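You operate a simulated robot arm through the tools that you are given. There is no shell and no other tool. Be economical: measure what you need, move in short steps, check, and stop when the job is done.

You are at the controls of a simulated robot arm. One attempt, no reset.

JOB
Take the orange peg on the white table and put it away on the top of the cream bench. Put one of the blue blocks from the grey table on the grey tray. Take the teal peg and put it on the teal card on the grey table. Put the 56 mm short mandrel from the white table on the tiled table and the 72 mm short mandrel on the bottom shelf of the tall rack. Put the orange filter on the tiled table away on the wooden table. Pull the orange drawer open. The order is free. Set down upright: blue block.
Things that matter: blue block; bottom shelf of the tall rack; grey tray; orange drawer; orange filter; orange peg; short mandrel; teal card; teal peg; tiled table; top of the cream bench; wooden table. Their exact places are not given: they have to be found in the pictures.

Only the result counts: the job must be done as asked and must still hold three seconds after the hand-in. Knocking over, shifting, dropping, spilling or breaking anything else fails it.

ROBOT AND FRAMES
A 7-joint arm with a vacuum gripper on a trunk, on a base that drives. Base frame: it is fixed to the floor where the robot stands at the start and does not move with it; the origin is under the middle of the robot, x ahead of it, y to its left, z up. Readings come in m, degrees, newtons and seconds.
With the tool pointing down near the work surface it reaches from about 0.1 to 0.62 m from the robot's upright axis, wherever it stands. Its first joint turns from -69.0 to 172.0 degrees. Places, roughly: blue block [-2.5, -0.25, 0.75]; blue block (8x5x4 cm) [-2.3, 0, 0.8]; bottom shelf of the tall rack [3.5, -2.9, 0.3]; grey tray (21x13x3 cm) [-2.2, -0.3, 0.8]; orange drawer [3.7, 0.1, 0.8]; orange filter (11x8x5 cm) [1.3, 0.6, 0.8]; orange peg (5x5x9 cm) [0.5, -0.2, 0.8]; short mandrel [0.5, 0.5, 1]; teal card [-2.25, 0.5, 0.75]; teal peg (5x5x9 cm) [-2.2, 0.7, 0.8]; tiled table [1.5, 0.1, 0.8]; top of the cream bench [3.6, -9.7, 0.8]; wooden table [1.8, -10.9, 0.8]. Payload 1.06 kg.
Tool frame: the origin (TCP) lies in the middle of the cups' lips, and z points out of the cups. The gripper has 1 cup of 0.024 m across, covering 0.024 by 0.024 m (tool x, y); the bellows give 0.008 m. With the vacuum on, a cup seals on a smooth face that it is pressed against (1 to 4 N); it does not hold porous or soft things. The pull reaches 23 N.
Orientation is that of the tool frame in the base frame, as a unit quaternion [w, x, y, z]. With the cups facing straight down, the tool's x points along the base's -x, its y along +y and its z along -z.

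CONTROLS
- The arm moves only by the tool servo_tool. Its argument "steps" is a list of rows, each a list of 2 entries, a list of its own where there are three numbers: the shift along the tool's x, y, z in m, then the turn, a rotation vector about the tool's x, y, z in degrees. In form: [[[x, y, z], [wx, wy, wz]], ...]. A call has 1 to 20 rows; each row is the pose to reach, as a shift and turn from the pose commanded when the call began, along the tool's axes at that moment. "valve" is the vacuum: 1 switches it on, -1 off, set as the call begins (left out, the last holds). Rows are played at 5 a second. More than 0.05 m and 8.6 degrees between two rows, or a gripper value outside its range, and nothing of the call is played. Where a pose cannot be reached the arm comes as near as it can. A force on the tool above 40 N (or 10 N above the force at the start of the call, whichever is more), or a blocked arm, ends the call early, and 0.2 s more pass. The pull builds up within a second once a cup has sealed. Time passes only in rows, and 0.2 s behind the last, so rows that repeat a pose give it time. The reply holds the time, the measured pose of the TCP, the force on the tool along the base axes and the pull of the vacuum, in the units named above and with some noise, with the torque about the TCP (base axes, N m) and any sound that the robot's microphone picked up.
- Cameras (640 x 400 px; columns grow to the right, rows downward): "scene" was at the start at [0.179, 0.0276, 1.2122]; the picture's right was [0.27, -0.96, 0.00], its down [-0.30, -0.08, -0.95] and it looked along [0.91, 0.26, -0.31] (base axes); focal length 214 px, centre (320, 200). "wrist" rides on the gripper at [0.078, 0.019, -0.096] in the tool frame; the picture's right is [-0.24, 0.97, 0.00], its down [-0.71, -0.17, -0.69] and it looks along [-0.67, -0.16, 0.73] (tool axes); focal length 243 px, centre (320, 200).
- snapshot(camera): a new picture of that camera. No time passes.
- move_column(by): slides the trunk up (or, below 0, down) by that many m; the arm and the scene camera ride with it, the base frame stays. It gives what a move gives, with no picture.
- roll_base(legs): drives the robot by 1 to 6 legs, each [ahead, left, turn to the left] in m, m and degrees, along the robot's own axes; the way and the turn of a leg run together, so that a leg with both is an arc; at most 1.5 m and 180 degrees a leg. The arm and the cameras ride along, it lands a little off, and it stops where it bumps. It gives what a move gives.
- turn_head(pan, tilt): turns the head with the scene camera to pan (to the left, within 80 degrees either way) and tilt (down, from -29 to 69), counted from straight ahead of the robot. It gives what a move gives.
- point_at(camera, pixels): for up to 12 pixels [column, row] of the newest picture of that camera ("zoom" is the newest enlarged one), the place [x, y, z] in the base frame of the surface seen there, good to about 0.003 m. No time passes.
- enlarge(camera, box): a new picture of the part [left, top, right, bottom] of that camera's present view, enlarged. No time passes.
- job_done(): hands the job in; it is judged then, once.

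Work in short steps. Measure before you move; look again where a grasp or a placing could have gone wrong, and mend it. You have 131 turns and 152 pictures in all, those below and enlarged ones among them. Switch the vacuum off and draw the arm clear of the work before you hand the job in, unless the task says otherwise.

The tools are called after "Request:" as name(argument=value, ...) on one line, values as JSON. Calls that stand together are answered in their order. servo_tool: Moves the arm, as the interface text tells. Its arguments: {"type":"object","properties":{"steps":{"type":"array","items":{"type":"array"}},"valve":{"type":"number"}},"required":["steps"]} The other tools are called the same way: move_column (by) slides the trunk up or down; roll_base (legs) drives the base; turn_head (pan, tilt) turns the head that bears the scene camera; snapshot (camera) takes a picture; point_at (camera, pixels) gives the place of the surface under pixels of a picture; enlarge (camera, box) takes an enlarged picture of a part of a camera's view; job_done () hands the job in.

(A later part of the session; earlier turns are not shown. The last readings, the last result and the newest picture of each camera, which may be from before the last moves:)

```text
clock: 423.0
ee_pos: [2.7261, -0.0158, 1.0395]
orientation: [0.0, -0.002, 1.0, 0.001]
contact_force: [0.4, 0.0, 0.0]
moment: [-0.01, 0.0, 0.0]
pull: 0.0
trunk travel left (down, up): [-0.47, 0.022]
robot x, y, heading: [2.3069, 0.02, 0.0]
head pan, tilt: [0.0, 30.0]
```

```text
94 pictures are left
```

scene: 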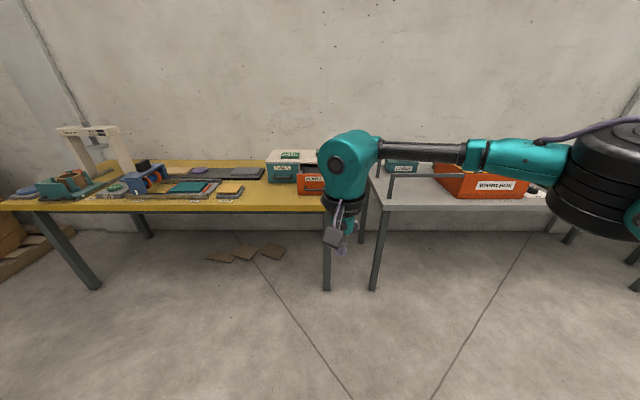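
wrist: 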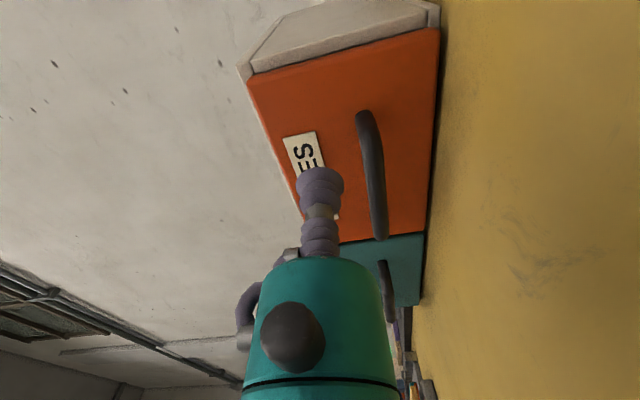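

Now the 72 mm mandrel at (0.48, 0.615): go around the left side to stand in front of it.

Request:
roll_base(legs=[[0, 1.35, 0], [-1.3, 0, 0], [-1.3, 0, 0], [0, -0.8, 0]])

Request:
turn_head(pan=10, tilt=30)

Request:
snapshot(camera="scene")

```text
clock: 454.4
ee_pos: [0.0994, 0.5058, 1.0393]
orientation: [0.001, 0.004, 1.0, 0.001]
contact_force: [-0.5, 0.5, -0.2]
moment: [0.04, -0.01, -0.01]
pull: 0.1
trunk travel left (down, up): [-0.47, 0.022]
robot x, y, heading: [-0.3199, 0.5445, -0.6]
head pan, tilt: [0.0, 30.0]
```

```text
clock: 455.1
ee_pos: [0.0999, 0.5071, 1.0397]
orientation: [0.001, 0.003, 1.0, 0.001]
contact_force: [-0.2, 1.1, 0.7]
moment: [0.01, 0.01, -0.03]
pull: 0.1
trunk travel left (down, up): [-0.47, 0.022]
robot x, y, heading: [-0.3193, 0.5463, -0.8]
head pan, tilt: [10.0, 30.0]
```

```text
93 pictures are left
```

scene: 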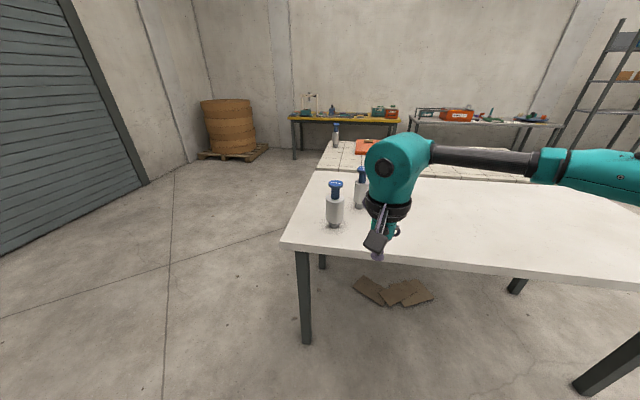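

Drive ahead 0.35 and left 0.04.

Request:
roll_base(legs=[[0.35, 0.04, 0.7]])

Request:
turn_head(pan=10, tilt=45)

Request:
snapshot(camera="wrist")

Request:
snapshot(camera="scene")

```text
clock: 457.4
ee_pos: [0.4514, 0.5518, 1.0389]
orientation: [0.001, -0.003, 1.0, 0.001]
contact_force: [-0.1, -0.5, -0.3]
moment: [-0.01, -0.01, 0.01]
pull: 0.1
trunk travel left (down, up): [-0.47, 0.022]
robot x, y, heading: [0.0312, 0.5894, 0.3]
head pan, tilt: [10.0, 30.0]
```

```text
clock: 458.1
ee_pos: [0.4516, 0.5514, 1.0396]
orientation: [0.001, -0.002, 1.0, 0.0]
contact_force: [-0.1, 0.1, -0.2]
moment: [-0.01, 0.04, 0.0]
pull: 0.1
trunk travel left (down, up): [-0.47, 0.022]
robot x, y, heading: [0.032, 0.5866, 0.4]
head pan, tilt: [10.0, 45.0]
```

```text
92 pictures are left
```

wrist: 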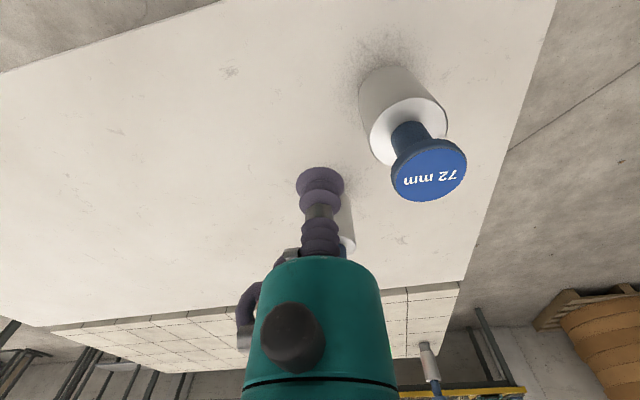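

```text
91 pictures are left
```

scene: 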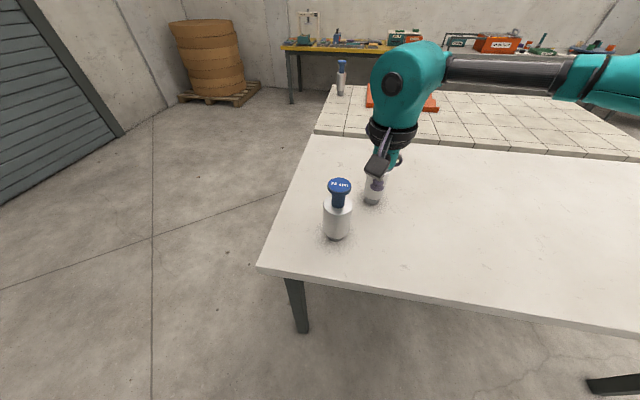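

Request:
point_at(camera="wrist", pixels=[[430, 172], [395, 175], [465, 165], [430, 152], [430, 192]])

Request:
point_at(camera="scene", pixels=[[340, 185], [330, 186], [350, 184]])

```text
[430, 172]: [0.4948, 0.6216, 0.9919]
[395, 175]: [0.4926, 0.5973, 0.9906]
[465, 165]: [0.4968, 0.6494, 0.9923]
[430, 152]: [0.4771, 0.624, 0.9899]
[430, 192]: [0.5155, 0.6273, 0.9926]
```

```text
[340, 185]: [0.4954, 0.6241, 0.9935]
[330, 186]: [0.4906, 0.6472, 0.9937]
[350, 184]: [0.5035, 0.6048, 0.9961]
```

72 mm head centre is (0.495, 0.624, 0.993). Align and descend to ~1 cm above.

Request:
servo_tool(steps=[[[-0.02, 0.036, 0], [0, 0, 0]], [[-0.043, 0.073, 0], [0, 0, 0]], [[-0.043, 0.073, 0.02], [0, 0, 0]], [[-0.043, 0.073, 0.036], [0, 0, 0]], [[-0.043, 0.073, 0.036], [0, 0, 0]]])

Request:
snapshot(camera="wrist")

```text
clock: 459.4
ee_pos: [0.4916, 0.624, 1.003]
orientation: [0.001, -0.004, 1.0, 0.001]
contact_force: [-0.3, 0.4, 0.2]
moment: [0.0, 0.0, 0.01]
pull: 0.1
trunk travel left (down, up): [-0.47, 0.022]
robot x, y, heading: [0.0288, 0.5893, 0.4]
head pan, tilt: [10.0, 45.0]
```

```text
90 pictures are left
```

wrist: 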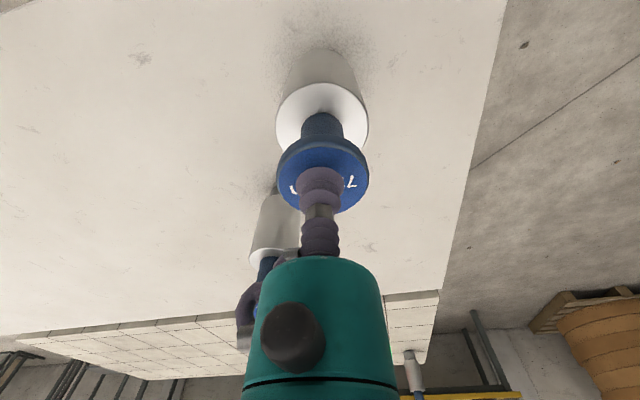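

Centred. Vacuum on and press.

Request:
servo_tool(steps=[[[0, 0, 0.005], [0, 0, 0]], [[0, 0, 0.009], [0, 0, 0]], [[0, 0, 0.012], [0, 0, 0]], [[0, 0, 0.013], [0, 0, 0]], [[0, 0, 0.013], [0, 0, 0]], [[0, 0, 0.013], [0, 0, 0]], [[0, 0, 0.013], [0, 0, 0]]], valve=1)

```text
clock: 460.9
ee_pos: [0.4932, 0.6249, 0.9914]
orientation: [0.002, -0.003, 1.0, 0.001]
contact_force: [-3.0, 0.0, 12.5]
moment: [-0.02, 0.08, 0.03]
pull: 22.9
trunk travel left (down, up): [-0.47, 0.022]
robot x, y, heading: [0.0319, 0.5892, 0.3]
head pan, tilt: [10.0, 45.0]
```

Sealed. Lift slowly straight up 0.10.

Request:
servo_tool(steps=[[[0, 0, -0.01], [0, 0, 0]], [[0, 0, -0.025], [0, 0, 0]], [[0, 0, -0.04], [0, 0, 0]], [[0, 0, -0.055], [0, 0, 0]], [[0.01, 0, -0.07], [0, 0, 0]], [[0.02, 0, -0.085], [0, 0, 0]], [[0.03, 0, -0.1], [0, 0, 0]], [[0.03, 0, -0.1], [0, 0, 0]]])

Request:
snapshot(camera="scene")

```text
clock: 462.8
ee_pos: [0.464, 0.6261, 1.0916]
orientation: [0.001, -0.003, 1.0, 0.001]
contact_force: [0.2, -0.1, -4.8]
moment: [0.03, 0.05, 0.0]
pull: 22.7
trunk travel left (down, up): [-0.47, 0.022]
robot x, y, heading: [0.0286, 0.5873, 0.2]
head pan, tilt: [10.0, 45.0]
```

```text
89 pictures are left
```

scene: 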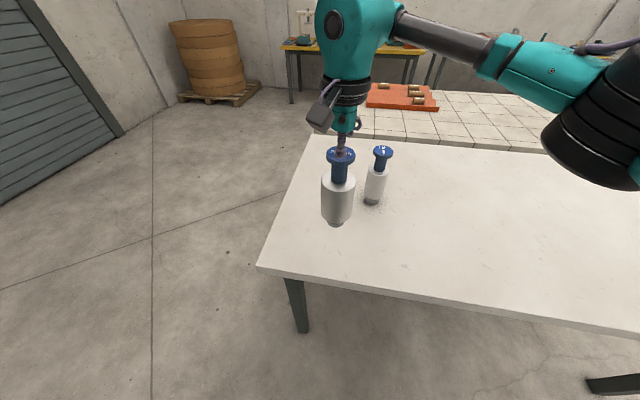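

Held (weight ~5 N). Drive around the left side to the corridor and down toward the rack.

Request:
roll_base(legs=[[-0.35, 0, 0], [0, 0.8, 0], [1.33, 0, 0], [1.33, 0, 0], [0, -1.5, 0], [0, -1.5, 0]])

Request:
roll_base(legs=[[0, -1.2, 0]])

Request:
turn_head(pan=0, tilt=30)

Request:
snapshot(camera="scene")

```text
clock: 510.7
ee_pos: [2.7818, -1.6511, 1.0906]
orientation: [0.0, 0.003, 1.0, 0.0]
contact_force: [0.4, -0.2, -4.1]
moment: [0.0, 0.02, -0.03]
pull: 22.7
trunk travel left (down, up): [-0.47, 0.022]
robot x, y, heading: [2.3451, -1.686, -0.3]
head pan, tilt: [10.0, 45.0]
```

```text
clock: 521.8
ee_pos: [2.7752, -2.8793, 1.0903]
orientation: [0.001, 0.0, 1.0, 0.002]
contact_force: [0.4, 0.4, -4.5]
moment: [0.02, 0.0, 0.05]
pull: 22.9
trunk travel left (down, up): [-0.47, 0.022]
robot x, y, heading: [2.342, -2.9151, -0.0]
head pan, tilt: [10.0, 45.0]
```

```text
clock: 522.5
ee_pos: [2.7761, -2.8787, 1.0916]
orientation: [0.001, 0.0, 1.0, 0.001]
contact_force: [0.3, -0.2, -3.7]
moment: [0.03, 0.07, 0.0]
pull: 22.2
trunk travel left (down, up): [-0.47, 0.022]
robot x, y, heading: [2.3447, -2.9168, 0.2]
head pan, tilt: [0.0, 30.0]
```

```text
88 pictures are left
```

scene: 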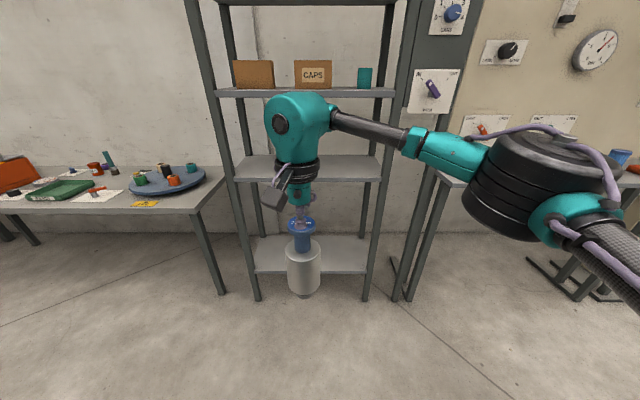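

Check the middle shelf's height and the arm's highest wrist point.

Request:
point_at(camera="scene", pixels=[[350, 165], [260, 170], [350, 181], [245, 179], [300, 97], [290, 130], [380, 125], [430, 150], [500, 130], [345, 178]])

```text
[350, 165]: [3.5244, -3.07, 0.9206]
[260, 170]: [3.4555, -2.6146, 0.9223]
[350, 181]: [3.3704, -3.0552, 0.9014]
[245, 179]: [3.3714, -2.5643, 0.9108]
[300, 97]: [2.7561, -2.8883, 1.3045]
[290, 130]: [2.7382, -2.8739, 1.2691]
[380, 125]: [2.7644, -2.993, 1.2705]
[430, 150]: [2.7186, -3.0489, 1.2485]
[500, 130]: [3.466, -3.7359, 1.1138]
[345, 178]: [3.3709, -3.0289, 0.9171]
```

Middle shelf underside ~0.90; wrist top is TCP+0.22, so it fits beneath. Check the elbow disc position too, as it could meet the right post.

Request:
point_at(camera="scene", pixels=[[540, 150], [490, 170], [510, 235], [470, 190], [560, 140], [600, 180], [560, 220], [480, 215]])

Request:
move_column(by=-0.46)

Request:
servo_tool(steps=[[[0, 0, 0.03], [0, 0, 0]], [[0, 0, 0.06], [0, 0, 0]], [[0, 0, 0.06], [0, 0, 0]]])

Request:
snapshot(camera="scene")

```text
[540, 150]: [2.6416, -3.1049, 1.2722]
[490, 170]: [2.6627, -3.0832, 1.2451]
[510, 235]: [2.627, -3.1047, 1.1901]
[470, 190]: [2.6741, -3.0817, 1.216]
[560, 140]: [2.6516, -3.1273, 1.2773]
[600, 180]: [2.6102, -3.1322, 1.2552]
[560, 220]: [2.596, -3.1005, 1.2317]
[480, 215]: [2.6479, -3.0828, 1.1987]
```

```text
refused: -0.46 is not a number from -0.4 to 0.4
```

```text
clock: 523.3
ee_pos: [2.7733, -2.88, 1.03]
orientation: [0.001, 0.0, 1.0, 0.001]
contact_force: [0.5, 0.4, -4.1]
moment: [0.01, 0.02, 0.01]
pull: 22.8
trunk travel left (down, up): [-0.47, 0.022]
robot x, y, heading: [2.3427, -2.9126, -0.3]
head pan, tilt: [0.0, 30.0]
```

```text
87 pictures are left
```

scene: 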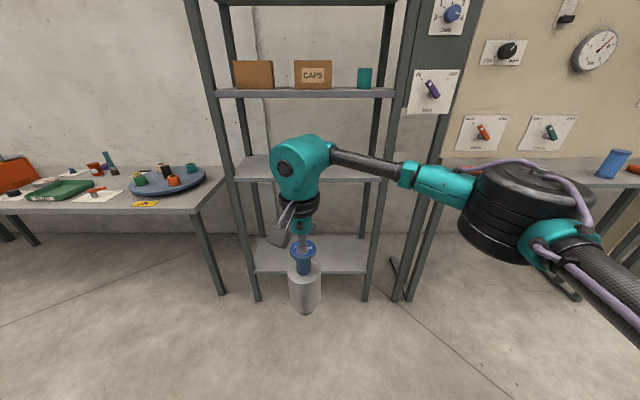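

Lower the trunk in two moves (−0.40, −0.05) and shift the base 0.2 left so the elbow stays inside the rack opening.

Request:
move_column(by=-0.4)

Request:
move_column(by=-0.05)

Request:
roll_base(legs=[[0.35, 0.2, 0]])

Request:
snapshot(camera="scene")

Request:
snapshot(camera="wrist")

```text
clock: 527.2
ee_pos: [2.7767, -2.8791, 0.6312]
orientation: [0.001, 0.001, 1.0, 0.001]
contact_force: [0.4, 0.6, -3.8]
moment: [0.0, -0.01, -0.01]
pull: 22.9
trunk travel left (down, up): [-0.07, 0.422]
robot x, y, heading: [2.3422, -2.9113, 0.0]
head pan, tilt: [0.0, 30.0]
```

```text
clock: 528.1
ee_pos: [2.7759, -2.8782, 0.5809]
orientation: [0.002, 0.0, 1.0, 0.001]
contact_force: [-0.4, -0.2, -3.6]
moment: [-0.02, 0.01, 0.01]
pull: 22.8
trunk travel left (down, up): [-0.02, 0.472]
robot x, y, heading: [2.3392, -2.9128, 0.3]
head pan, tilt: [0.0, 30.0]
```

```text
clock: 530.6
ee_pos: [3.1274, -2.6737, 0.5798]
orientation: [0.001, -0.003, 1.0, 0.001]
contact_force: [-0.1, 0.7, -4.6]
moment: [0.02, 0.04, -0.02]
pull: 22.9
trunk travel left (down, up): [-0.02, 0.472]
robot x, y, heading: [2.6953, -2.7107, 0.0]
head pan, tilt: [0.0, 30.0]
```

```text
86 pictures are left
```

scene: 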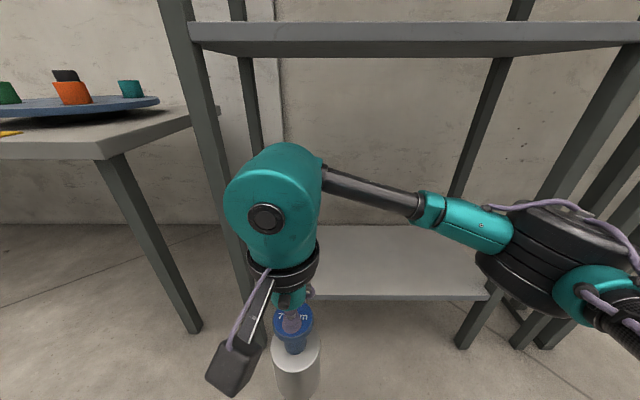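

```text
85 pictures are left
```

wrist: 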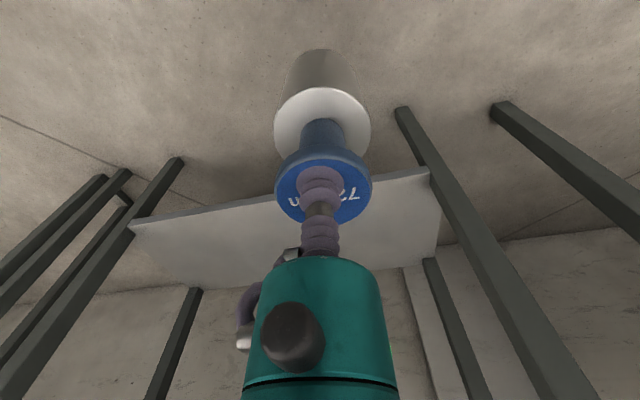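

Request:
point_at(camera="scene", pixels=[[205, 240], [495, 285], [480, 265], [530, 210], [560, 300], [620, 240], [225, 200], [285, 145], [236, 380], [460, 240], [470, 340]])

```text
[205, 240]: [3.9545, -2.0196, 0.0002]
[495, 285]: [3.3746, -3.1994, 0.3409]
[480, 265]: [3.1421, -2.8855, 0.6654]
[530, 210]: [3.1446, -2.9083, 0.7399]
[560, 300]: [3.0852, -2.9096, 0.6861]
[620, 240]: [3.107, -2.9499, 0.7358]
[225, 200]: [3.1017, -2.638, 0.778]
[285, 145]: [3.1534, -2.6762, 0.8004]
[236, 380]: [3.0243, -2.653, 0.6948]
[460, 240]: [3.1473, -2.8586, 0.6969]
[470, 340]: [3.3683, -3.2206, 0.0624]
```

Everything clears. Drive 0.33 ahead into the rack opening (mandrel bottom at ~0.385 above the 0.301 shelf).

Request:
roll_base(legs=[[0.2, 0, 0], [0.13, 0, 0]])

Request:
snapshot(camera="scene")

Request:
snapshot(camera="wrist")

```text
clock: 533.1
ee_pos: [3.4548, -2.6694, 0.5816]
orientation: [0.001, -0.004, 1.0, 0.001]
contact_force: [0.7, 0.0, -4.0]
moment: [0.01, 0.02, 0.02]
pull: 22.7
trunk travel left (down, up): [-0.02, 0.472]
robot x, y, heading: [3.021, -2.7083, 0.4]
head pan, tilt: [0.0, 30.0]
```

```text
84 pictures are left
```

scene: 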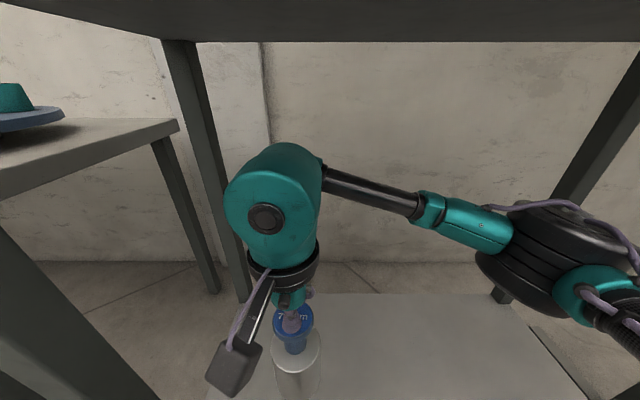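

```text
83 pictures are left
```

wrist: 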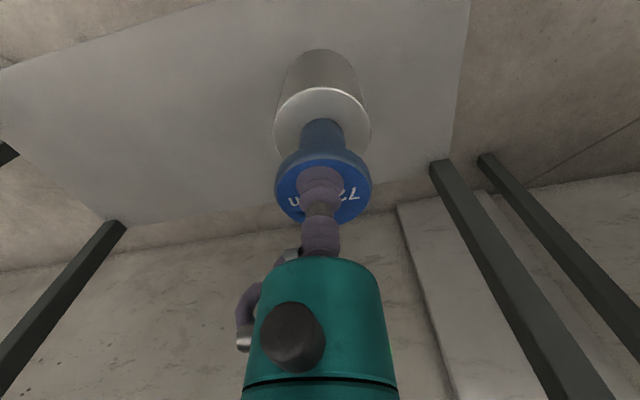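

Over the shelf. Advance 2 cm and lower to z≈0.51.

Request:
servo_tool(steps=[[[-0.01, 0, 0.02], [0, 0, 0]], [[-0.02, 0, 0.04], [0, 0, 0]], [[-0.02, 0, 0.06], [0, 0, 0]], [[-0.02, 0, 0.073], [0, 0, 0]], [[-0.02, 0, 0.073], [0, 0, 0]]])

Request:
servo_tool(steps=[[[0, 0, 0.005], [0, 0, 0]], [[0, 0, 0.009], [0, 0, 0]], [[0, 0, 0.012], [0, 0, 0]], [[0, 0, 0.014], [0, 0, 0]]])

```text
clock: 534.3
ee_pos: [3.4753, -2.67, 0.5074]
orientation: [0.001, -0.003, 1.0, 0.001]
contact_force: [0.1, -0.1, -4.0]
moment: [0.03, 0.01, 0.01]
pull: 22.8
trunk travel left (down, up): [-0.02, 0.472]
robot x, y, heading: [3.0211, -2.7079, 0.5]
head pan, tilt: [0.0, 30.0]
```

```text
clock: 535.3
ee_pos: [3.4753, -2.67, 0.4935]
orientation: [0.001, -0.004, 1.0, 0.001]
contact_force: [-0.7, 0.6, 0.9]
moment: [-0.02, 0.03, -0.01]
pull: 23.3
trunk travel left (down, up): [-0.02, 0.472]
robot x, y, heading: [3.0187, -2.706, 0.2]
head pan, tilt: [0.0, 30.0]
```

Touching the shelf. Press 2 mm and release, then rise.

Request:
servo_tool(steps=[[[0, 0, 0.001], [0, 0, 0]], [[0, 0, 0.002], [0, 0, 0]]])

Request:
servo_tool(steps=[[[0, 0, 0], [0, 0, 0]], [[0, 0, 0], [0, 0, 0]], [[0, 0, 0], [0, 0, 0]], [[0, 0, 0], [0, 0, 0]], [[0, 0, 0], [0, 0, 0]], [[0, 0, -0.008], [0, 0, 0]], [[0, 0, -0.02], [0, 0, 0]], [[0, 0, -0.04], [0, 0, 0]], [[0, 0, -0.06], [0, 0, 0]]], valve=-1)

Request:
roll_base(legs=[[-0.3, 0, 0], [-0.37, 0, 0]])

Request:
snapshot(camera="scene")

```text
clock: 535.9
ee_pos: [3.475, -2.6701, 0.4929]
orientation: [0.002, -0.003, 1.0, 0.002]
contact_force: [-2.8, -1.2, 16.1]
moment: [-0.03, -0.01, -0.02]
pull: 22.8
trunk travel left (down, up): [-0.02, 0.472]
robot x, y, heading: [3.019, -2.708, 0.3]
head pan, tilt: [0.0, 30.0]
```

```text
clock: 537.9
ee_pos: [3.4752, -2.6689, 0.5519]
orientation: [0.001, -0.003, 1.0, 0.0]
contact_force: [0.4, -1.0, -1.2]
moment: [0.0, -0.01, 0.02]
pull: 0.1
trunk travel left (down, up): [-0.02, 0.472]
robot x, y, heading: [3.0201, -2.7046, 0.5]
head pan, tilt: [0.0, 30.0]
```

```text
clock: 541.9
ee_pos: [2.8008, -2.6724, 0.5509]
orientation: [0.001, -0.005, 1.0, 0.0]
contact_force: [-0.3, -0.1, 0.2]
moment: [-0.03, -0.01, 0.04]
pull: 0.0
trunk travel left (down, up): [-0.02, 0.472]
robot x, y, heading: [2.3482, -2.7116, 0.4]
head pan, tilt: [0.0, 30.0]
```

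```text
82 pictures are left
```

scene: 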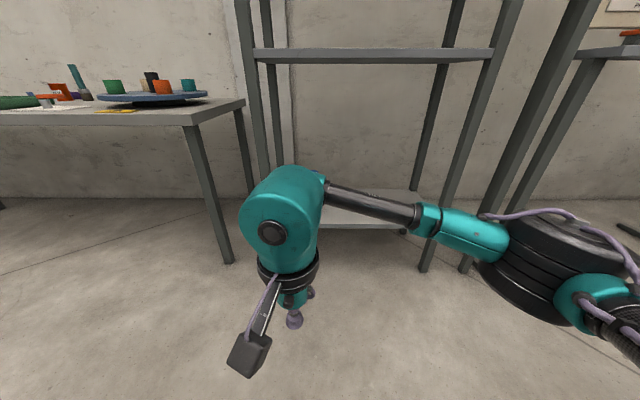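

Raise the trunk again and verify the mandrel on the shelf.

Request:
move_column(by=0.4)

Request:
roll_base(legs=[[0, 0.8, 0]])

Request:
turn_head(pan=-40, tilt=35)

Request:
snapshot(camera="scene")

```text
clock: 545.8
ee_pos: [2.7994, -2.6725, 0.9518]
orientation: [0.0, -0.005, 1.0, 0.0]
contact_force: [-0.7, 0.1, -0.3]
moment: [-0.01, -0.02, -0.03]
pull: 0.0
trunk travel left (down, up): [-0.42, 0.072]
robot x, y, heading: [2.3497, -2.7129, 0.4]
head pan, tilt: [0.0, 30.0]
```

```text
clock: 553.2
ee_pos: [2.7898, -1.8677, 0.9516]
orientation: [0.002, -0.011, 1.0, 0.001]
contact_force: [0.3, -0.5, 1.0]
moment: [0.01, 0.01, 0.03]
pull: 0.0
trunk travel left (down, up): [-0.42, 0.072]
robot x, y, heading: [2.3366, -1.9157, 1.4]
head pan, tilt: [0.0, 30.0]
```

```text
clock: 554.3
ee_pos: [2.7876, -1.8672, 0.952]
orientation: [0.001, -0.011, 1.0, 0.001]
contact_force: [-0.2, -0.4, 0.0]
moment: [-0.04, 0.0, 0.02]
pull: 0.1
trunk travel left (down, up): [-0.42, 0.072]
robot x, y, heading: [2.3388, -1.9139, 1.2]
head pan, tilt: [-40.0, 35.0]
```

```text
81 pictures are left
```

scene: 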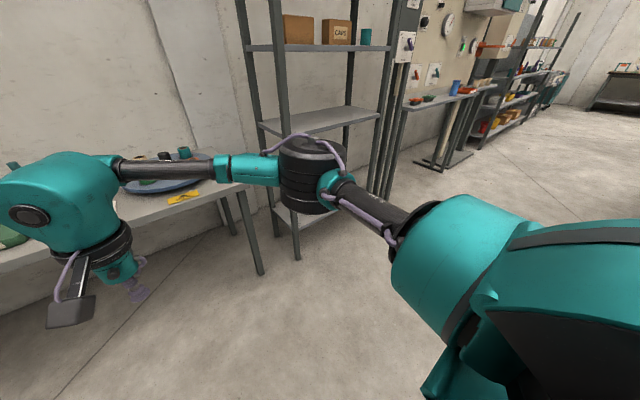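

The elbow hides the shelf; drive to y≈−1.45 and turn right a bit for a clear look.

Request:
roll_base(legs=[[0, 0.45, 0], [0, 0, -32]])

Request:
turn_head(pan=-15, tilt=30)

Request:
snapshot(camera="scene")

```text
clock: 560.2
ee_pos: [2.7367, -1.6661, 0.9514]
orientation: [0.001, 0.26, 0.966, 0.002]
contact_force: [0.5, 0.1, 0.1]
moment: [0.01, 0.01, 0.03]
pull: 0.1
trunk travel left (down, up): [-0.42, 0.072]
robot x, y, heading: [2.3272, -1.4697, -30.1]
head pan, tilt: [-40.0, 35.0]
```

```text
clock: 561.1
ee_pos: [2.7367, -1.6643, 0.9514]
orientation: [0.0, 0.26, 0.966, 0.001]
contact_force: [-0.3, -0.6, 0.2]
moment: [-0.01, 0.01, 0.02]
pull: 0.1
trunk travel left (down, up): [-0.42, 0.072]
robot x, y, heading: [2.3259, -1.4676, -29.8]
head pan, tilt: [-15.0, 30.0]
```

```text
80 pictures are left
```

scene: 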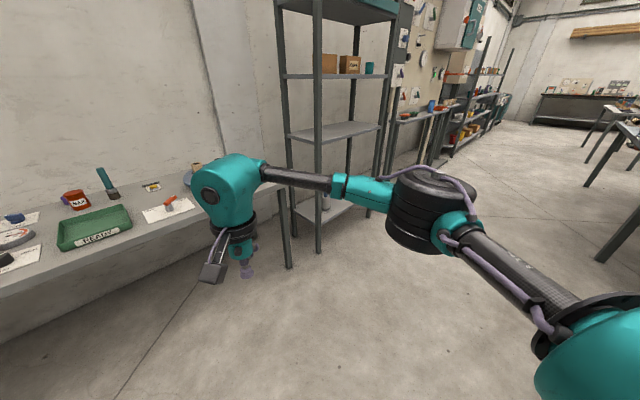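

A cylinder shows on the bottom shelf at (326,202); enlarge to confirm it's upright.

Request:
enlarge(camera="scene", box=[280, 160, 380, 240])

```text
5.00 times, centred on (330, 200) of scene
```

zoom: 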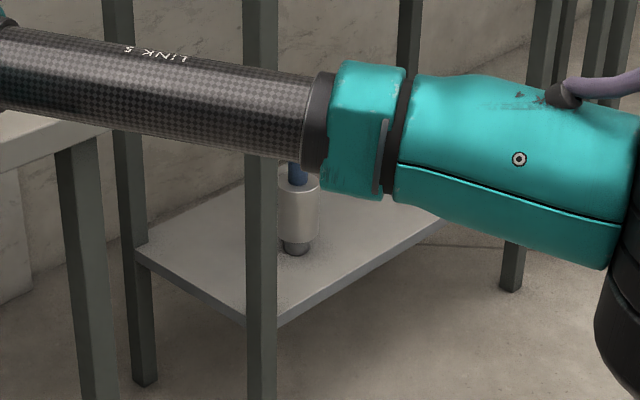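

Standing. Now go west toward the grey table: turn to heading 180 and drive along y≈−1.4.

Request:
roll_base(legs=[[0, 0, -150], [1.4, 0, 0], [1.4, 0, 0]])

Request:
turn_head(pan=-10, tilt=20)

Request:
snapshot(camera="scene")

```text
clock: 580.9
ee_pos: [-0.9276, -1.4581, 0.9509]
orientation: [0.001, 1.0, -0.001, -0.001]
contact_force: [-0.6, -0.1, -0.3]
moment: [0.0, 0.01, 0.0]
pull: 0.0
trunk travel left (down, up): [-0.42, 0.072]
robot x, y, heading: [-0.4708, -1.4228, 179.6]
head pan, tilt: [-15.0, 30.0]
```

```text
clock: 581.6
ee_pos: [-0.9268, -1.459, 0.9511]
orientation: [0.001, 1.0, 0.001, -0.001]
contact_force: [-0.7, -0.4, -0.2]
moment: [0.0, 0.02, -0.02]
pull: 0.1
trunk travel left (down, up): [-0.42, 0.072]
robot x, y, heading: [-0.4729, -1.4245, 180.0]
head pan, tilt: [-10.0, 20.0]
```

```text
78 pictures are left
```

scene: 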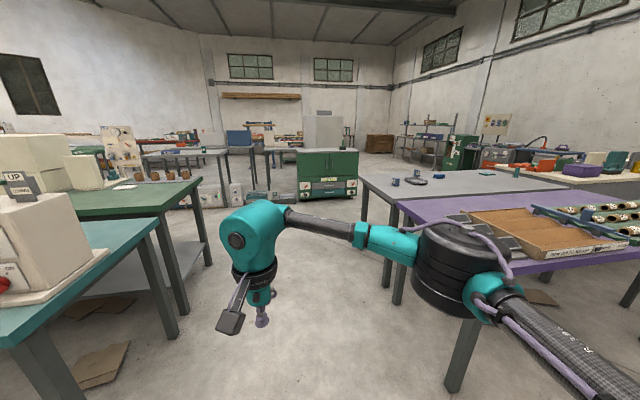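

Grey table is beyond a purple table, right of centre. Measure the layout.

Request:
point_at(camera="scene", pixels=[[360, 175], [392, 200], [505, 168], [567, 186], [420, 180], [487, 172], [395, 182], [462, 385], [400, 205], [380, 235], [210, 262], [158, 220]])

Request:
enlarge(camera="scene", box=[340, 140, 640, 300])

```text
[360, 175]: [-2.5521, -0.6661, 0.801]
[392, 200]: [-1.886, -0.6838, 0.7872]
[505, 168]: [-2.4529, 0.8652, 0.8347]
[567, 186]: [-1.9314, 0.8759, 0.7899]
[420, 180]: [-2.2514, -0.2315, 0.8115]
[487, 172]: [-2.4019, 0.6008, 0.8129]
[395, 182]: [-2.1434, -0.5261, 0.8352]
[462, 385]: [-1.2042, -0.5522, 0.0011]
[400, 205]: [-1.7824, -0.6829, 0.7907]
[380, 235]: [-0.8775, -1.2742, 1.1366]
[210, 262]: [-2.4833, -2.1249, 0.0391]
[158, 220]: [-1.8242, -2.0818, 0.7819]
```

```text
2.13 times, centred on (490, 220) of scene
```

zoom: 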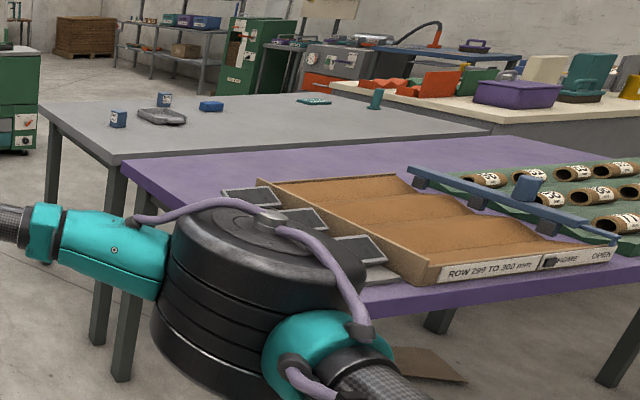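

Measure blocks, tray, card, peg and the bench behind in the zoom.

Request:
point_at(camera="zoom", pixels=[[118, 112], [118, 124], [164, 100], [210, 105], [160, 117], [314, 99], [375, 92], [375, 106], [330, 83], [410, 112], [480, 135], [200, 100]])

Request:
enlarge(camera="scene", box=[380, 160, 530, 200])

```text
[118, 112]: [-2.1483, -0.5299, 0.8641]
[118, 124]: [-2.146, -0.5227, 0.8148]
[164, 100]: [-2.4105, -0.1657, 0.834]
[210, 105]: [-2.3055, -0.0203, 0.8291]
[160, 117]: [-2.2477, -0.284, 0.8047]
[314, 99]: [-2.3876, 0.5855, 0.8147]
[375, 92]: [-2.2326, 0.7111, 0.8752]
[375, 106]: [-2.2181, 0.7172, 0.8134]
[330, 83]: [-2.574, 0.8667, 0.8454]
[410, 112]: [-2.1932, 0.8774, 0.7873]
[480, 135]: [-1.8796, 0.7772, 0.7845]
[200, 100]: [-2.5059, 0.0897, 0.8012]
```

```text
4.27 times, centred on (455, 180) of scene
```

zoom: 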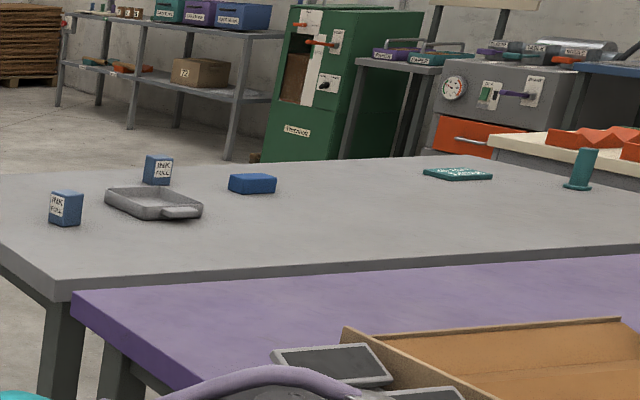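

Blocks with labels stand at (−2.15,−0.53) and (−2.41,−0.17); an unlabelled one lies at (−2.31,−0.02). Check bench and floor beyond the grey table for access.

Request:
point_at(camera="zoom", pixels=[[500, 147], [630, 155], [560, 140], [420, 145], [240, 155], [340, 165], [150, 140], [455, 140], [30, 165]])

Request:
roll_base(legs=[[1.5, 0, 0], [1.0, 0, 0]])

Request:
turn_head(pan=-70, tilt=25)

Request:
snapshot(camera="scene")

```text
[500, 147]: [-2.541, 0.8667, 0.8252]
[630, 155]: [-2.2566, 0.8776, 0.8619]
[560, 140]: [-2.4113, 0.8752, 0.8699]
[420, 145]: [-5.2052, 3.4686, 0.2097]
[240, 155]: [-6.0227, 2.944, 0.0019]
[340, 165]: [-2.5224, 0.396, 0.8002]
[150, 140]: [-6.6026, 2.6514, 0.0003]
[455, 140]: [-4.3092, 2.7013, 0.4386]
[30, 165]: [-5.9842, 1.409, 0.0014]
```

```text
clock: 593.7
ee_pos: [-3.4094, -1.4226, 0.9523]
orientation: [0.001, 1.0, -0.004, -0.001]
contact_force: [-0.3, 0.6, 0.3]
moment: [0.04, -0.03, 0.0]
pull: 0.0
trunk travel left (down, up): [-0.42, 0.072]
robot x, y, heading: [-2.9569, -1.3916, 179.7]
head pan, tilt: [-10.0, 20.0]
```

```text
clock: 595.0
ee_pos: [-3.4089, -1.4232, 0.9517]
orientation: [0.002, 1.0, -0.003, -0.001]
contact_force: [-0.1, 0.4, 0.2]
moment: [0.0, -0.02, 0.0]
pull: 0.1
trunk travel left (down, up): [-0.42, 0.072]
robot x, y, heading: [-2.9536, -1.3894, 179.6]
head pan, tilt: [-70.0, 25.0]
```

```text
75 pictures are left
```

scene: 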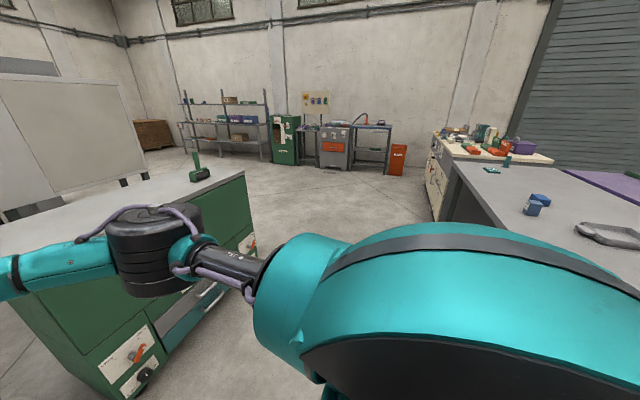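

The far-side aisle is open but a green cabinet stands near the arm. Measure clearance.

Request:
point_at(camera="scene", pixels=[[243, 172], [260, 245], [200, 180], [40, 230], [435, 215], [450, 170], [100, 390], [300, 225], [533, 203], [540, 197], [460, 215]])

Request:
turn_head(pan=-10, tilt=40)

Request:
snapshot(camera="scene")

```text
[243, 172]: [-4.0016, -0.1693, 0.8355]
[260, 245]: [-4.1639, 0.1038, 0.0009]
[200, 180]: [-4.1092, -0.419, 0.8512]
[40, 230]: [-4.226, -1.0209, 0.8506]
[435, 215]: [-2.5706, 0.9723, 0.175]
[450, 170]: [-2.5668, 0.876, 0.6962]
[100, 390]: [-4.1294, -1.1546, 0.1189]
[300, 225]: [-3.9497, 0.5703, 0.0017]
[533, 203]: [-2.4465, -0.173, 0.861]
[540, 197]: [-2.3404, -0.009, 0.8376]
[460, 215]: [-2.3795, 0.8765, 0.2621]
```

```text
clock: 596.3
ee_pos: [-3.409, -1.4237, 0.9506]
orientation: [0.001, 1.0, -0.003, -0.002]
contact_force: [0.2, -0.5, 0.9]
moment: [0.01, 0.02, 0.01]
pull: 0.0
trunk travel left (down, up): [-0.42, 0.072]
robot x, y, heading: [-2.9562, -1.3894, 179.6]
head pan, tilt: [-10.0, 40.0]
```

```text
74 pictures are left
```

scene: 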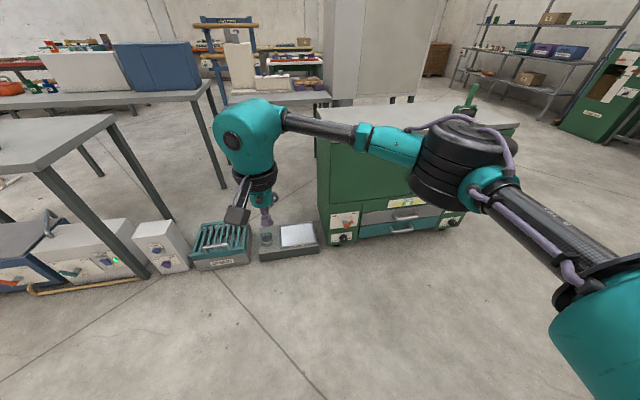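

Aisle (x −4.0…−2.55) is wide. Turn to face +x, then slide left along the table's far side to y≈−0.2.

Request:
roll_base(legs=[[0, 0, -179.6], [0, 1.15, 0]])

Request:
turn_head(pan=0, tilt=40)

Request:
snapshot(camera="scene")

Request:
snapshot(camera="wrist")

```text
clock: 614.2
ee_pos: [-2.4663, -0.1977, 0.952]
orientation: [0.001, 0.011, 1.0, 0.001]
contact_force: [0.4, 0.0, 1.2]
moment: [-0.04, -0.03, 0.01]
pull: 0.1
trunk travel left (down, up): [-0.42, 0.072]
robot x, y, heading: [-2.9224, -0.2238, -1.2]
head pan, tilt: [-10.0, 40.0]
```

```text
clock: 615.0
ee_pos: [-2.4676, -0.1989, 0.9519]
orientation: [0.0, 0.011, 1.0, 0.001]
contact_force: [0.2, -0.1, 0.4]
moment: [0.02, 0.01, 0.03]
pull: 0.0
trunk travel left (down, up): [-0.42, 0.072]
robot x, y, heading: [-2.9185, -0.2205, -1.2]
head pan, tilt: [0.0, 40.0]
```

```text
73 pictures are left
```

scene: 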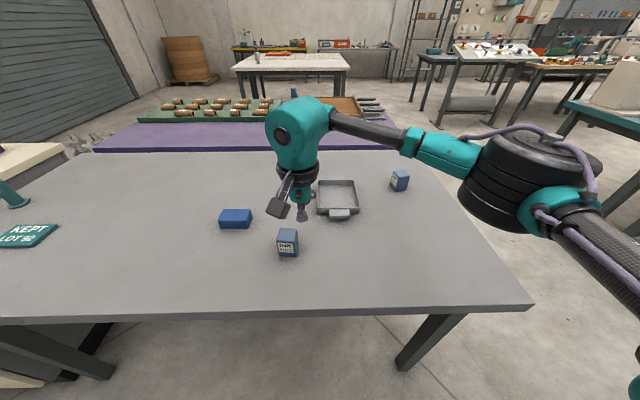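

```text
72 pictures are left
```

wrist: 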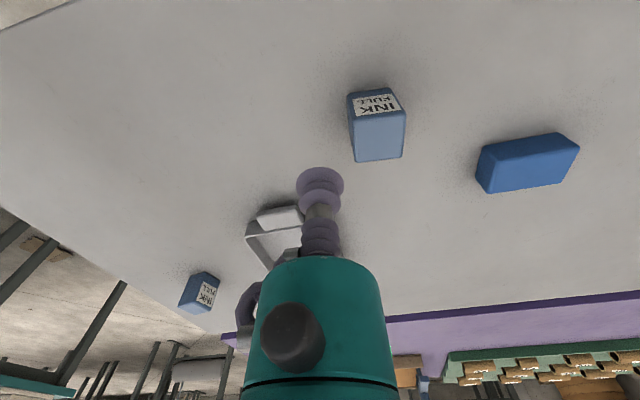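

Enlarge the three blue items to see which is what.

Request:
enlarge(camera="scene", box=[205, 160, 425, 270])

Request:
enlarge(camera="wrist", box=[330, 70, 590, 210])

Request:
enlarge(camera="wrist", box=[160, 190, 320, 330])

```text
2.91 times, centred on (315, 215) of scene
```

zoom: 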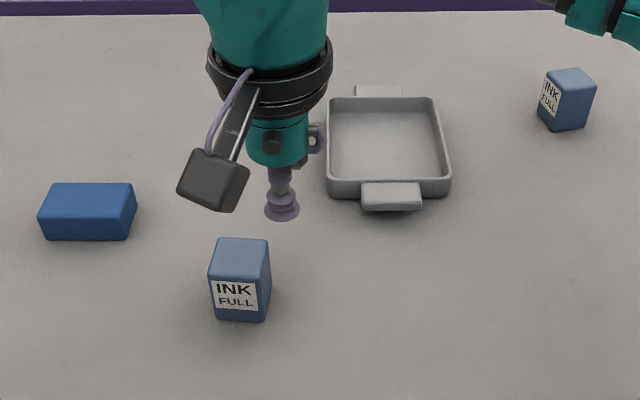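

```text
2.46 times, centred on (460, 140) of wrist
```

zoom: 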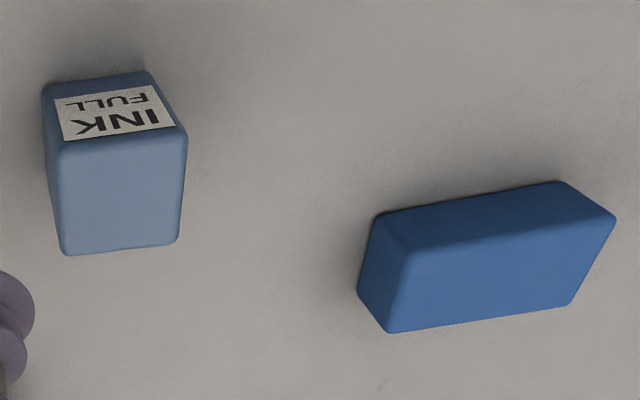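

```text
2.86 times, centred on (240, 260) of wrist
```

zoom: 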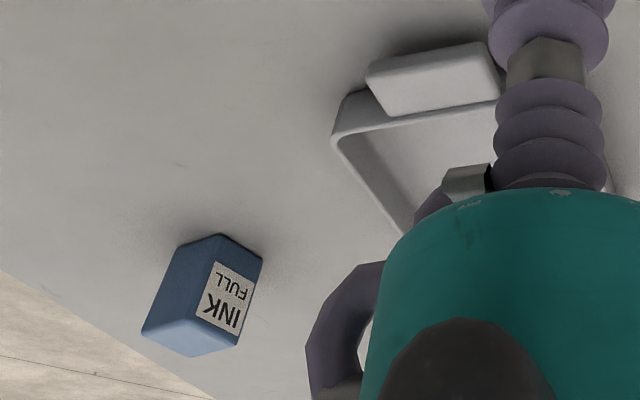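

The two "INK FULL" blocks form the matching pair and the upright condition fits them, so I'll move the nearer ink block at (−2.43,−0.17). Measure it, the tray interior, the plain block and card.

Request:
enlarge(camera="scene", box=[205, 160, 425, 270])

Request:
point_at(camera="zoom", pixels=[[240, 258], [215, 275], [262, 275], [221, 240], [266, 241], [235, 300], [335, 185], [445, 185], [335, 100], [430, 100], [385, 145], [390, 200]])

Request:
point_at(camera="zoom", pixels=[[60, 190], [130, 190], [45, 215], [130, 218], [50, 235], [545, 90], [570, 72], [345, 160], [430, 160], [365, 92]])

```text
2.91 times, centred on (315, 215) of scene
```

zoom: 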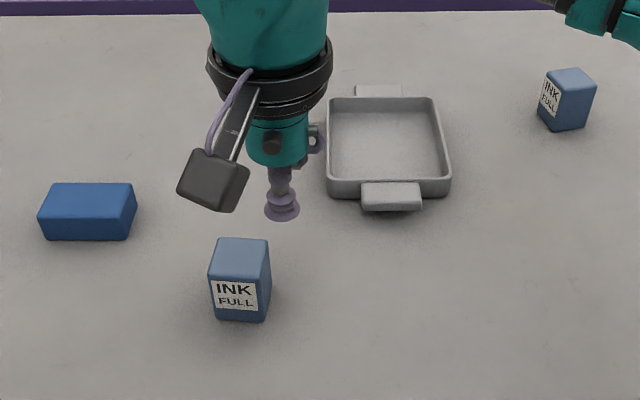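

```text
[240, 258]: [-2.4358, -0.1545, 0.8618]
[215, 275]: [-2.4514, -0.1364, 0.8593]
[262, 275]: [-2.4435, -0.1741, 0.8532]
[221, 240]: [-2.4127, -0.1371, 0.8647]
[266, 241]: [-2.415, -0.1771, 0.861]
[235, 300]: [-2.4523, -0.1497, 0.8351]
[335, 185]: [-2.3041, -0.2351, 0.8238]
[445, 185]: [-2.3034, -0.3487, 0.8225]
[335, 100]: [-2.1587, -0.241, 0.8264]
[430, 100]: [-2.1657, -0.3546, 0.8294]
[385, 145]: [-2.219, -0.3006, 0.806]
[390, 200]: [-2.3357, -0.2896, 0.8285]
```

```text
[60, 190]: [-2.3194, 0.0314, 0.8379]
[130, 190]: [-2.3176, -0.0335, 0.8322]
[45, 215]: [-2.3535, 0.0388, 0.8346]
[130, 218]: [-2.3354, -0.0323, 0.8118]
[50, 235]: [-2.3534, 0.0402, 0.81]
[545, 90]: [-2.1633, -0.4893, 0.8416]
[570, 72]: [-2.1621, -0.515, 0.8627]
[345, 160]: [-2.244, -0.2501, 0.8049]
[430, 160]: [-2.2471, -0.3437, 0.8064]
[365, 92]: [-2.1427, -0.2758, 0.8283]
```

Ink block top centre ≈(−2.432,−0.156,0.863); tray interior x −2.30…−2.165, y −0.35…−0.24, floor 0.805. Move the base a bit closer (edge at x −2.55) to reach the tray.

Request:
roll_base(legs=[[0.06, -0.05, 1.2]])

Request:
snapshot(camera="wrist")

```text
clock: 616.1
ee_pos: [-2.4084, -0.2397, 0.9505]
orientation: [0.002, 0.001, 1.0, 0.001]
contact_force: [0.3, 0.1, 0.2]
moment: [0.03, 0.02, 0.02]
pull: 0.1
trunk travel left (down, up): [-0.42, 0.072]
robot x, y, heading: [-2.8638, -0.2728, -0.5]
head pan, tilt: [0.0, 40.0]
```

```text
67 pictures are left
```

wrist: 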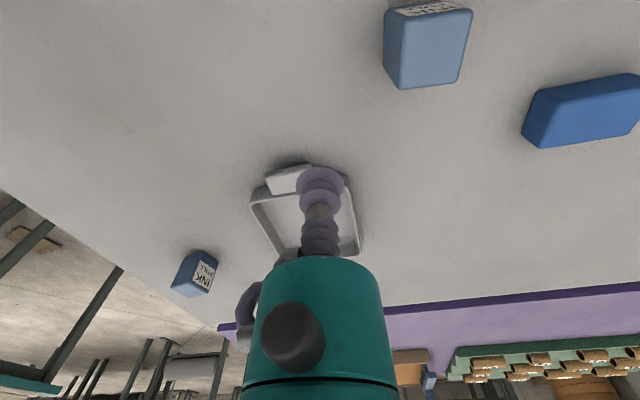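

Request:
point_at(camera="wrist", pixels=[[428, 50], [392, 25], [468, 18], [402, 85], [455, 80], [430, 30], [460, 50]])

```text
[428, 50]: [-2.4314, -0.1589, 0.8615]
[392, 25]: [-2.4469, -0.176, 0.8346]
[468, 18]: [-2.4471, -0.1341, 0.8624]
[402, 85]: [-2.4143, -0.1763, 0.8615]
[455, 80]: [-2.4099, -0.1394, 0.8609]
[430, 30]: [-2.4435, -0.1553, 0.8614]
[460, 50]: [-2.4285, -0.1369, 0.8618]
```

Align over the block centre (−2.430,−0.156) and descend to ~1 cm above.

Request:
servo_tool(steps=[[[0.012, 0.042, 0], [0, 0, 0]], [[0.0222, 0.0835, 0.0], [0, 0, 0]], [[0.0222, 0.0835, 0.04], [0, 0, 0]], [[0.0222, 0.0835, 0.075], [0, 0, 0]], [[0.0222, 0.0835, 0.075], [0, 0, 0]]])

Request:
snapshot(camera="wrist")

```text
clock: 617.3
ee_pos: [-2.4317, -0.1555, 0.8774]
orientation: [0.001, 0.0, 1.0, 0.001]
contact_force: [-0.6, 0.1, 0.7]
moment: [-0.01, 0.03, -0.01]
pull: 0.1
trunk travel left (down, up): [-0.42, 0.072]
robot x, y, heading: [-2.8619, -0.2748, -0.3]
head pan, tilt: [0.0, 40.0]
```

```text
66 pictures are left
```

wrist: 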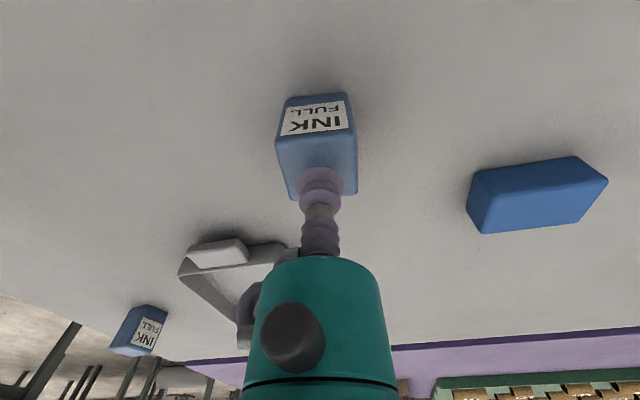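

Centred. Vacuum on, press gently.

Request:
servo_tool(steps=[[[0, 0, 0.008], [0, 0, 0]], [[0, 0, 0.013], [0, 0, 0]], [[0, 0, 0.016], [0, 0, 0]], [[0, 0, 0.018], [0, 0, 0]], [[0, 0, 0.018], [0, 0, 0]], [[0, 0, 0.018], [0, 0, 0]], [[0, 0, 0.018], [0, 0, 0]]], valve=1)

```text
clock: 618.9
ee_pos: [-2.4306, -0.1554, 0.8592]
orientation: [0.0, 0.0, 1.0, 0.0]
contact_force: [3.2, 0.9, 15.5]
moment: [-0.03, 0.0, -0.03]
pull: 22.4
trunk travel left (down, up): [-0.42, 0.072]
robot x, y, heading: [-2.8633, -0.2763, -0.1]
head pan, tilt: [0.0, 40.0]
```

Sealed. Lift 0.07 gently and carry toward the tray centre (−2.265,−0.295).

Request:
servo_tool(steps=[[[0, 0, -0.01], [0, 0, 0]], [[0, 0, -0.025], [0, 0, 0]], [[0, 0, -0.04], [0, 0, 0]], [[0, 0, -0.055], [0, 0, 0]], [[0, 0, -0.068], [0, 0, 0]], [[-0.02, -0.018, -0.07], [0, 0, 0]], [[-0.04, -0.036, -0.07], [0, 0, 0]], [[-0.06, -0.054, -0.07], [0, 0, 0]], [[-0.08, -0.072, -0.07], [0, 0, 0]], [[-0.1, -0.09, -0.07], [0, 0, 0]], [[-0.12, -0.108, -0.07], [0, 0, 0]], [[-0.14, -0.126, -0.07], [0, 0, 0]], [[-0.155, -0.137, -0.07], [0, 0, 0]], [[-0.165, -0.14, -0.07], [0, 0, 0]], [[-0.165, -0.14, -0.07], [0, 0, 0]]])

Request:
snapshot(camera="scene")

Request:
snapshot(camera="wrist")

```text
clock: 622.1
ee_pos: [-2.2674, -0.2966, 0.928]
orientation: [0.001, 0.001, 1.0, 0.001]
contact_force: [0.6, 0.1, -1.0]
moment: [-0.01, 0.02, -0.01]
pull: 22.4
trunk travel left (down, up): [-0.42, 0.072]
robot x, y, heading: [-2.8625, -0.2756, -0.0]
head pan, tilt: [0.0, 40.0]
```

```text
65 pictures are left
```

scene: 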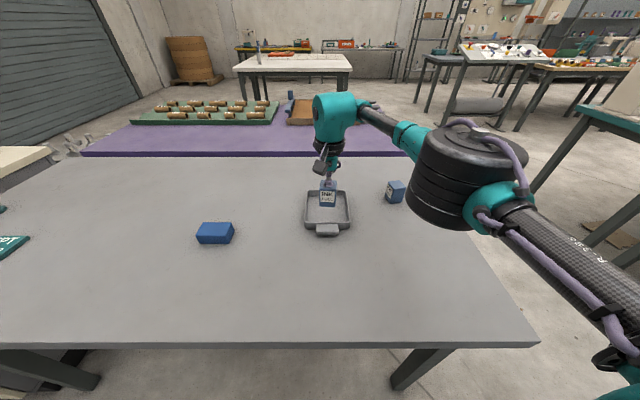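

```text
64 pictures are left
```

wrist: 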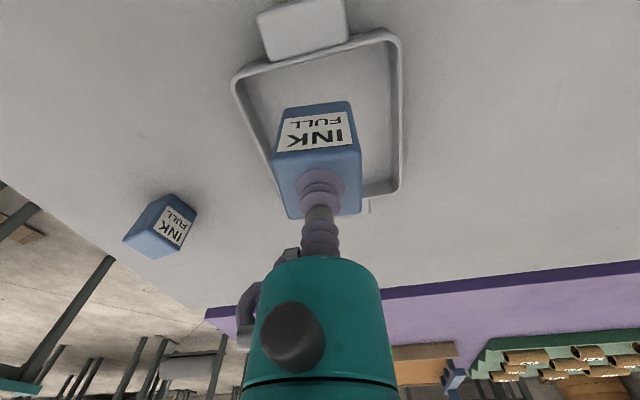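

Measure the tray rims from the wrist view to check margins.

Request:
point_at(camera="wrist", pixels=[[310, 58], [240, 85], [395, 100], [375, 190], [350, 75], [270, 85], [380, 80]])

```text
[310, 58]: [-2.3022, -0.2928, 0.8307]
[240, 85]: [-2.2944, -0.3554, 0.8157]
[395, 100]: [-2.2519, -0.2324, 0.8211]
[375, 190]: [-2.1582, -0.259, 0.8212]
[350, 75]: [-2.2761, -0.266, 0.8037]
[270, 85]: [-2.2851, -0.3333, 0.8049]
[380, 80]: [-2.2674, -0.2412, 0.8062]
```

Move 2 cm further in and lower to just above the tray floor.

Request:
servo_tool(steps=[[[-0.01, 0, 0], [0, 0, 0]], [[-0.02, 0.001, 0.01], [0, 0, 0]], [[-0.02, 0.001, 0.03], [0, 0, 0]], [[-0.02, 0.001, 0.048], [0, 0, 0]], [[-0.02, 0.001, 0.055], [0, 0, 0]], [[-0.02, 0.001, 0.06], [0, 0, 0]]])

```text
clock: 623.5
ee_pos: [-2.2665, -0.2939, 0.8685]
orientation: [0.0, 0.001, 1.0, 0.001]
contact_force: [-0.4, -1.1, -0.9]
moment: [-0.02, 0.02, 0.0]
pull: 22.6
out of reach, approached as far as the arm can: row 2, 3, 4, 5, 6
trunk travel left (down, up): [-0.42, 0.072]
robot x, y, heading: [-2.8624, -0.2724, -0.0]
head pan, tilt: [0.0, 40.0]
```

Reach limit leaves only a few mm to the near rim. Lift 2.5 cm, nudge the base 0.02 ahead, then lower.

Request:
servo_tool(steps=[[[0.01, 0, -0.015], [0, 0, 0]], [[0.02, 0, -0.03], [0, 0, 0]], [[0.02, 0, -0.03], [0, 0, 0]]])

Request:
roll_base(legs=[[0.022, 0, 0]])

```text
clock: 624.3
ee_pos: [-2.2858, -0.294, 0.8991]
orientation: [0.0, 0.0, 1.0, 0.001]
contact_force: [0.8, 0.7, -1.5]
moment: [0.03, -0.01, 0.03]
pull: 23.0
trunk travel left (down, up): [-0.42, 0.072]
robot x, y, heading: [-2.8669, -0.2762, 0.1]
head pan, tilt: [0.0, 40.0]
```

```text
clock: 625.1
ee_pos: [-2.263, -0.2939, 0.8989]
orientation: [0.0, 0.001, 1.0, 0.001]
contact_force: [1.0, -0.4, -1.3]
moment: [0.0, -0.02, 0.02]
pull: 22.6
trunk travel left (down, up): [-0.42, 0.072]
robot x, y, heading: [-2.8433, -0.2738, -0.1]
head pan, tilt: [0.0, 40.0]
```

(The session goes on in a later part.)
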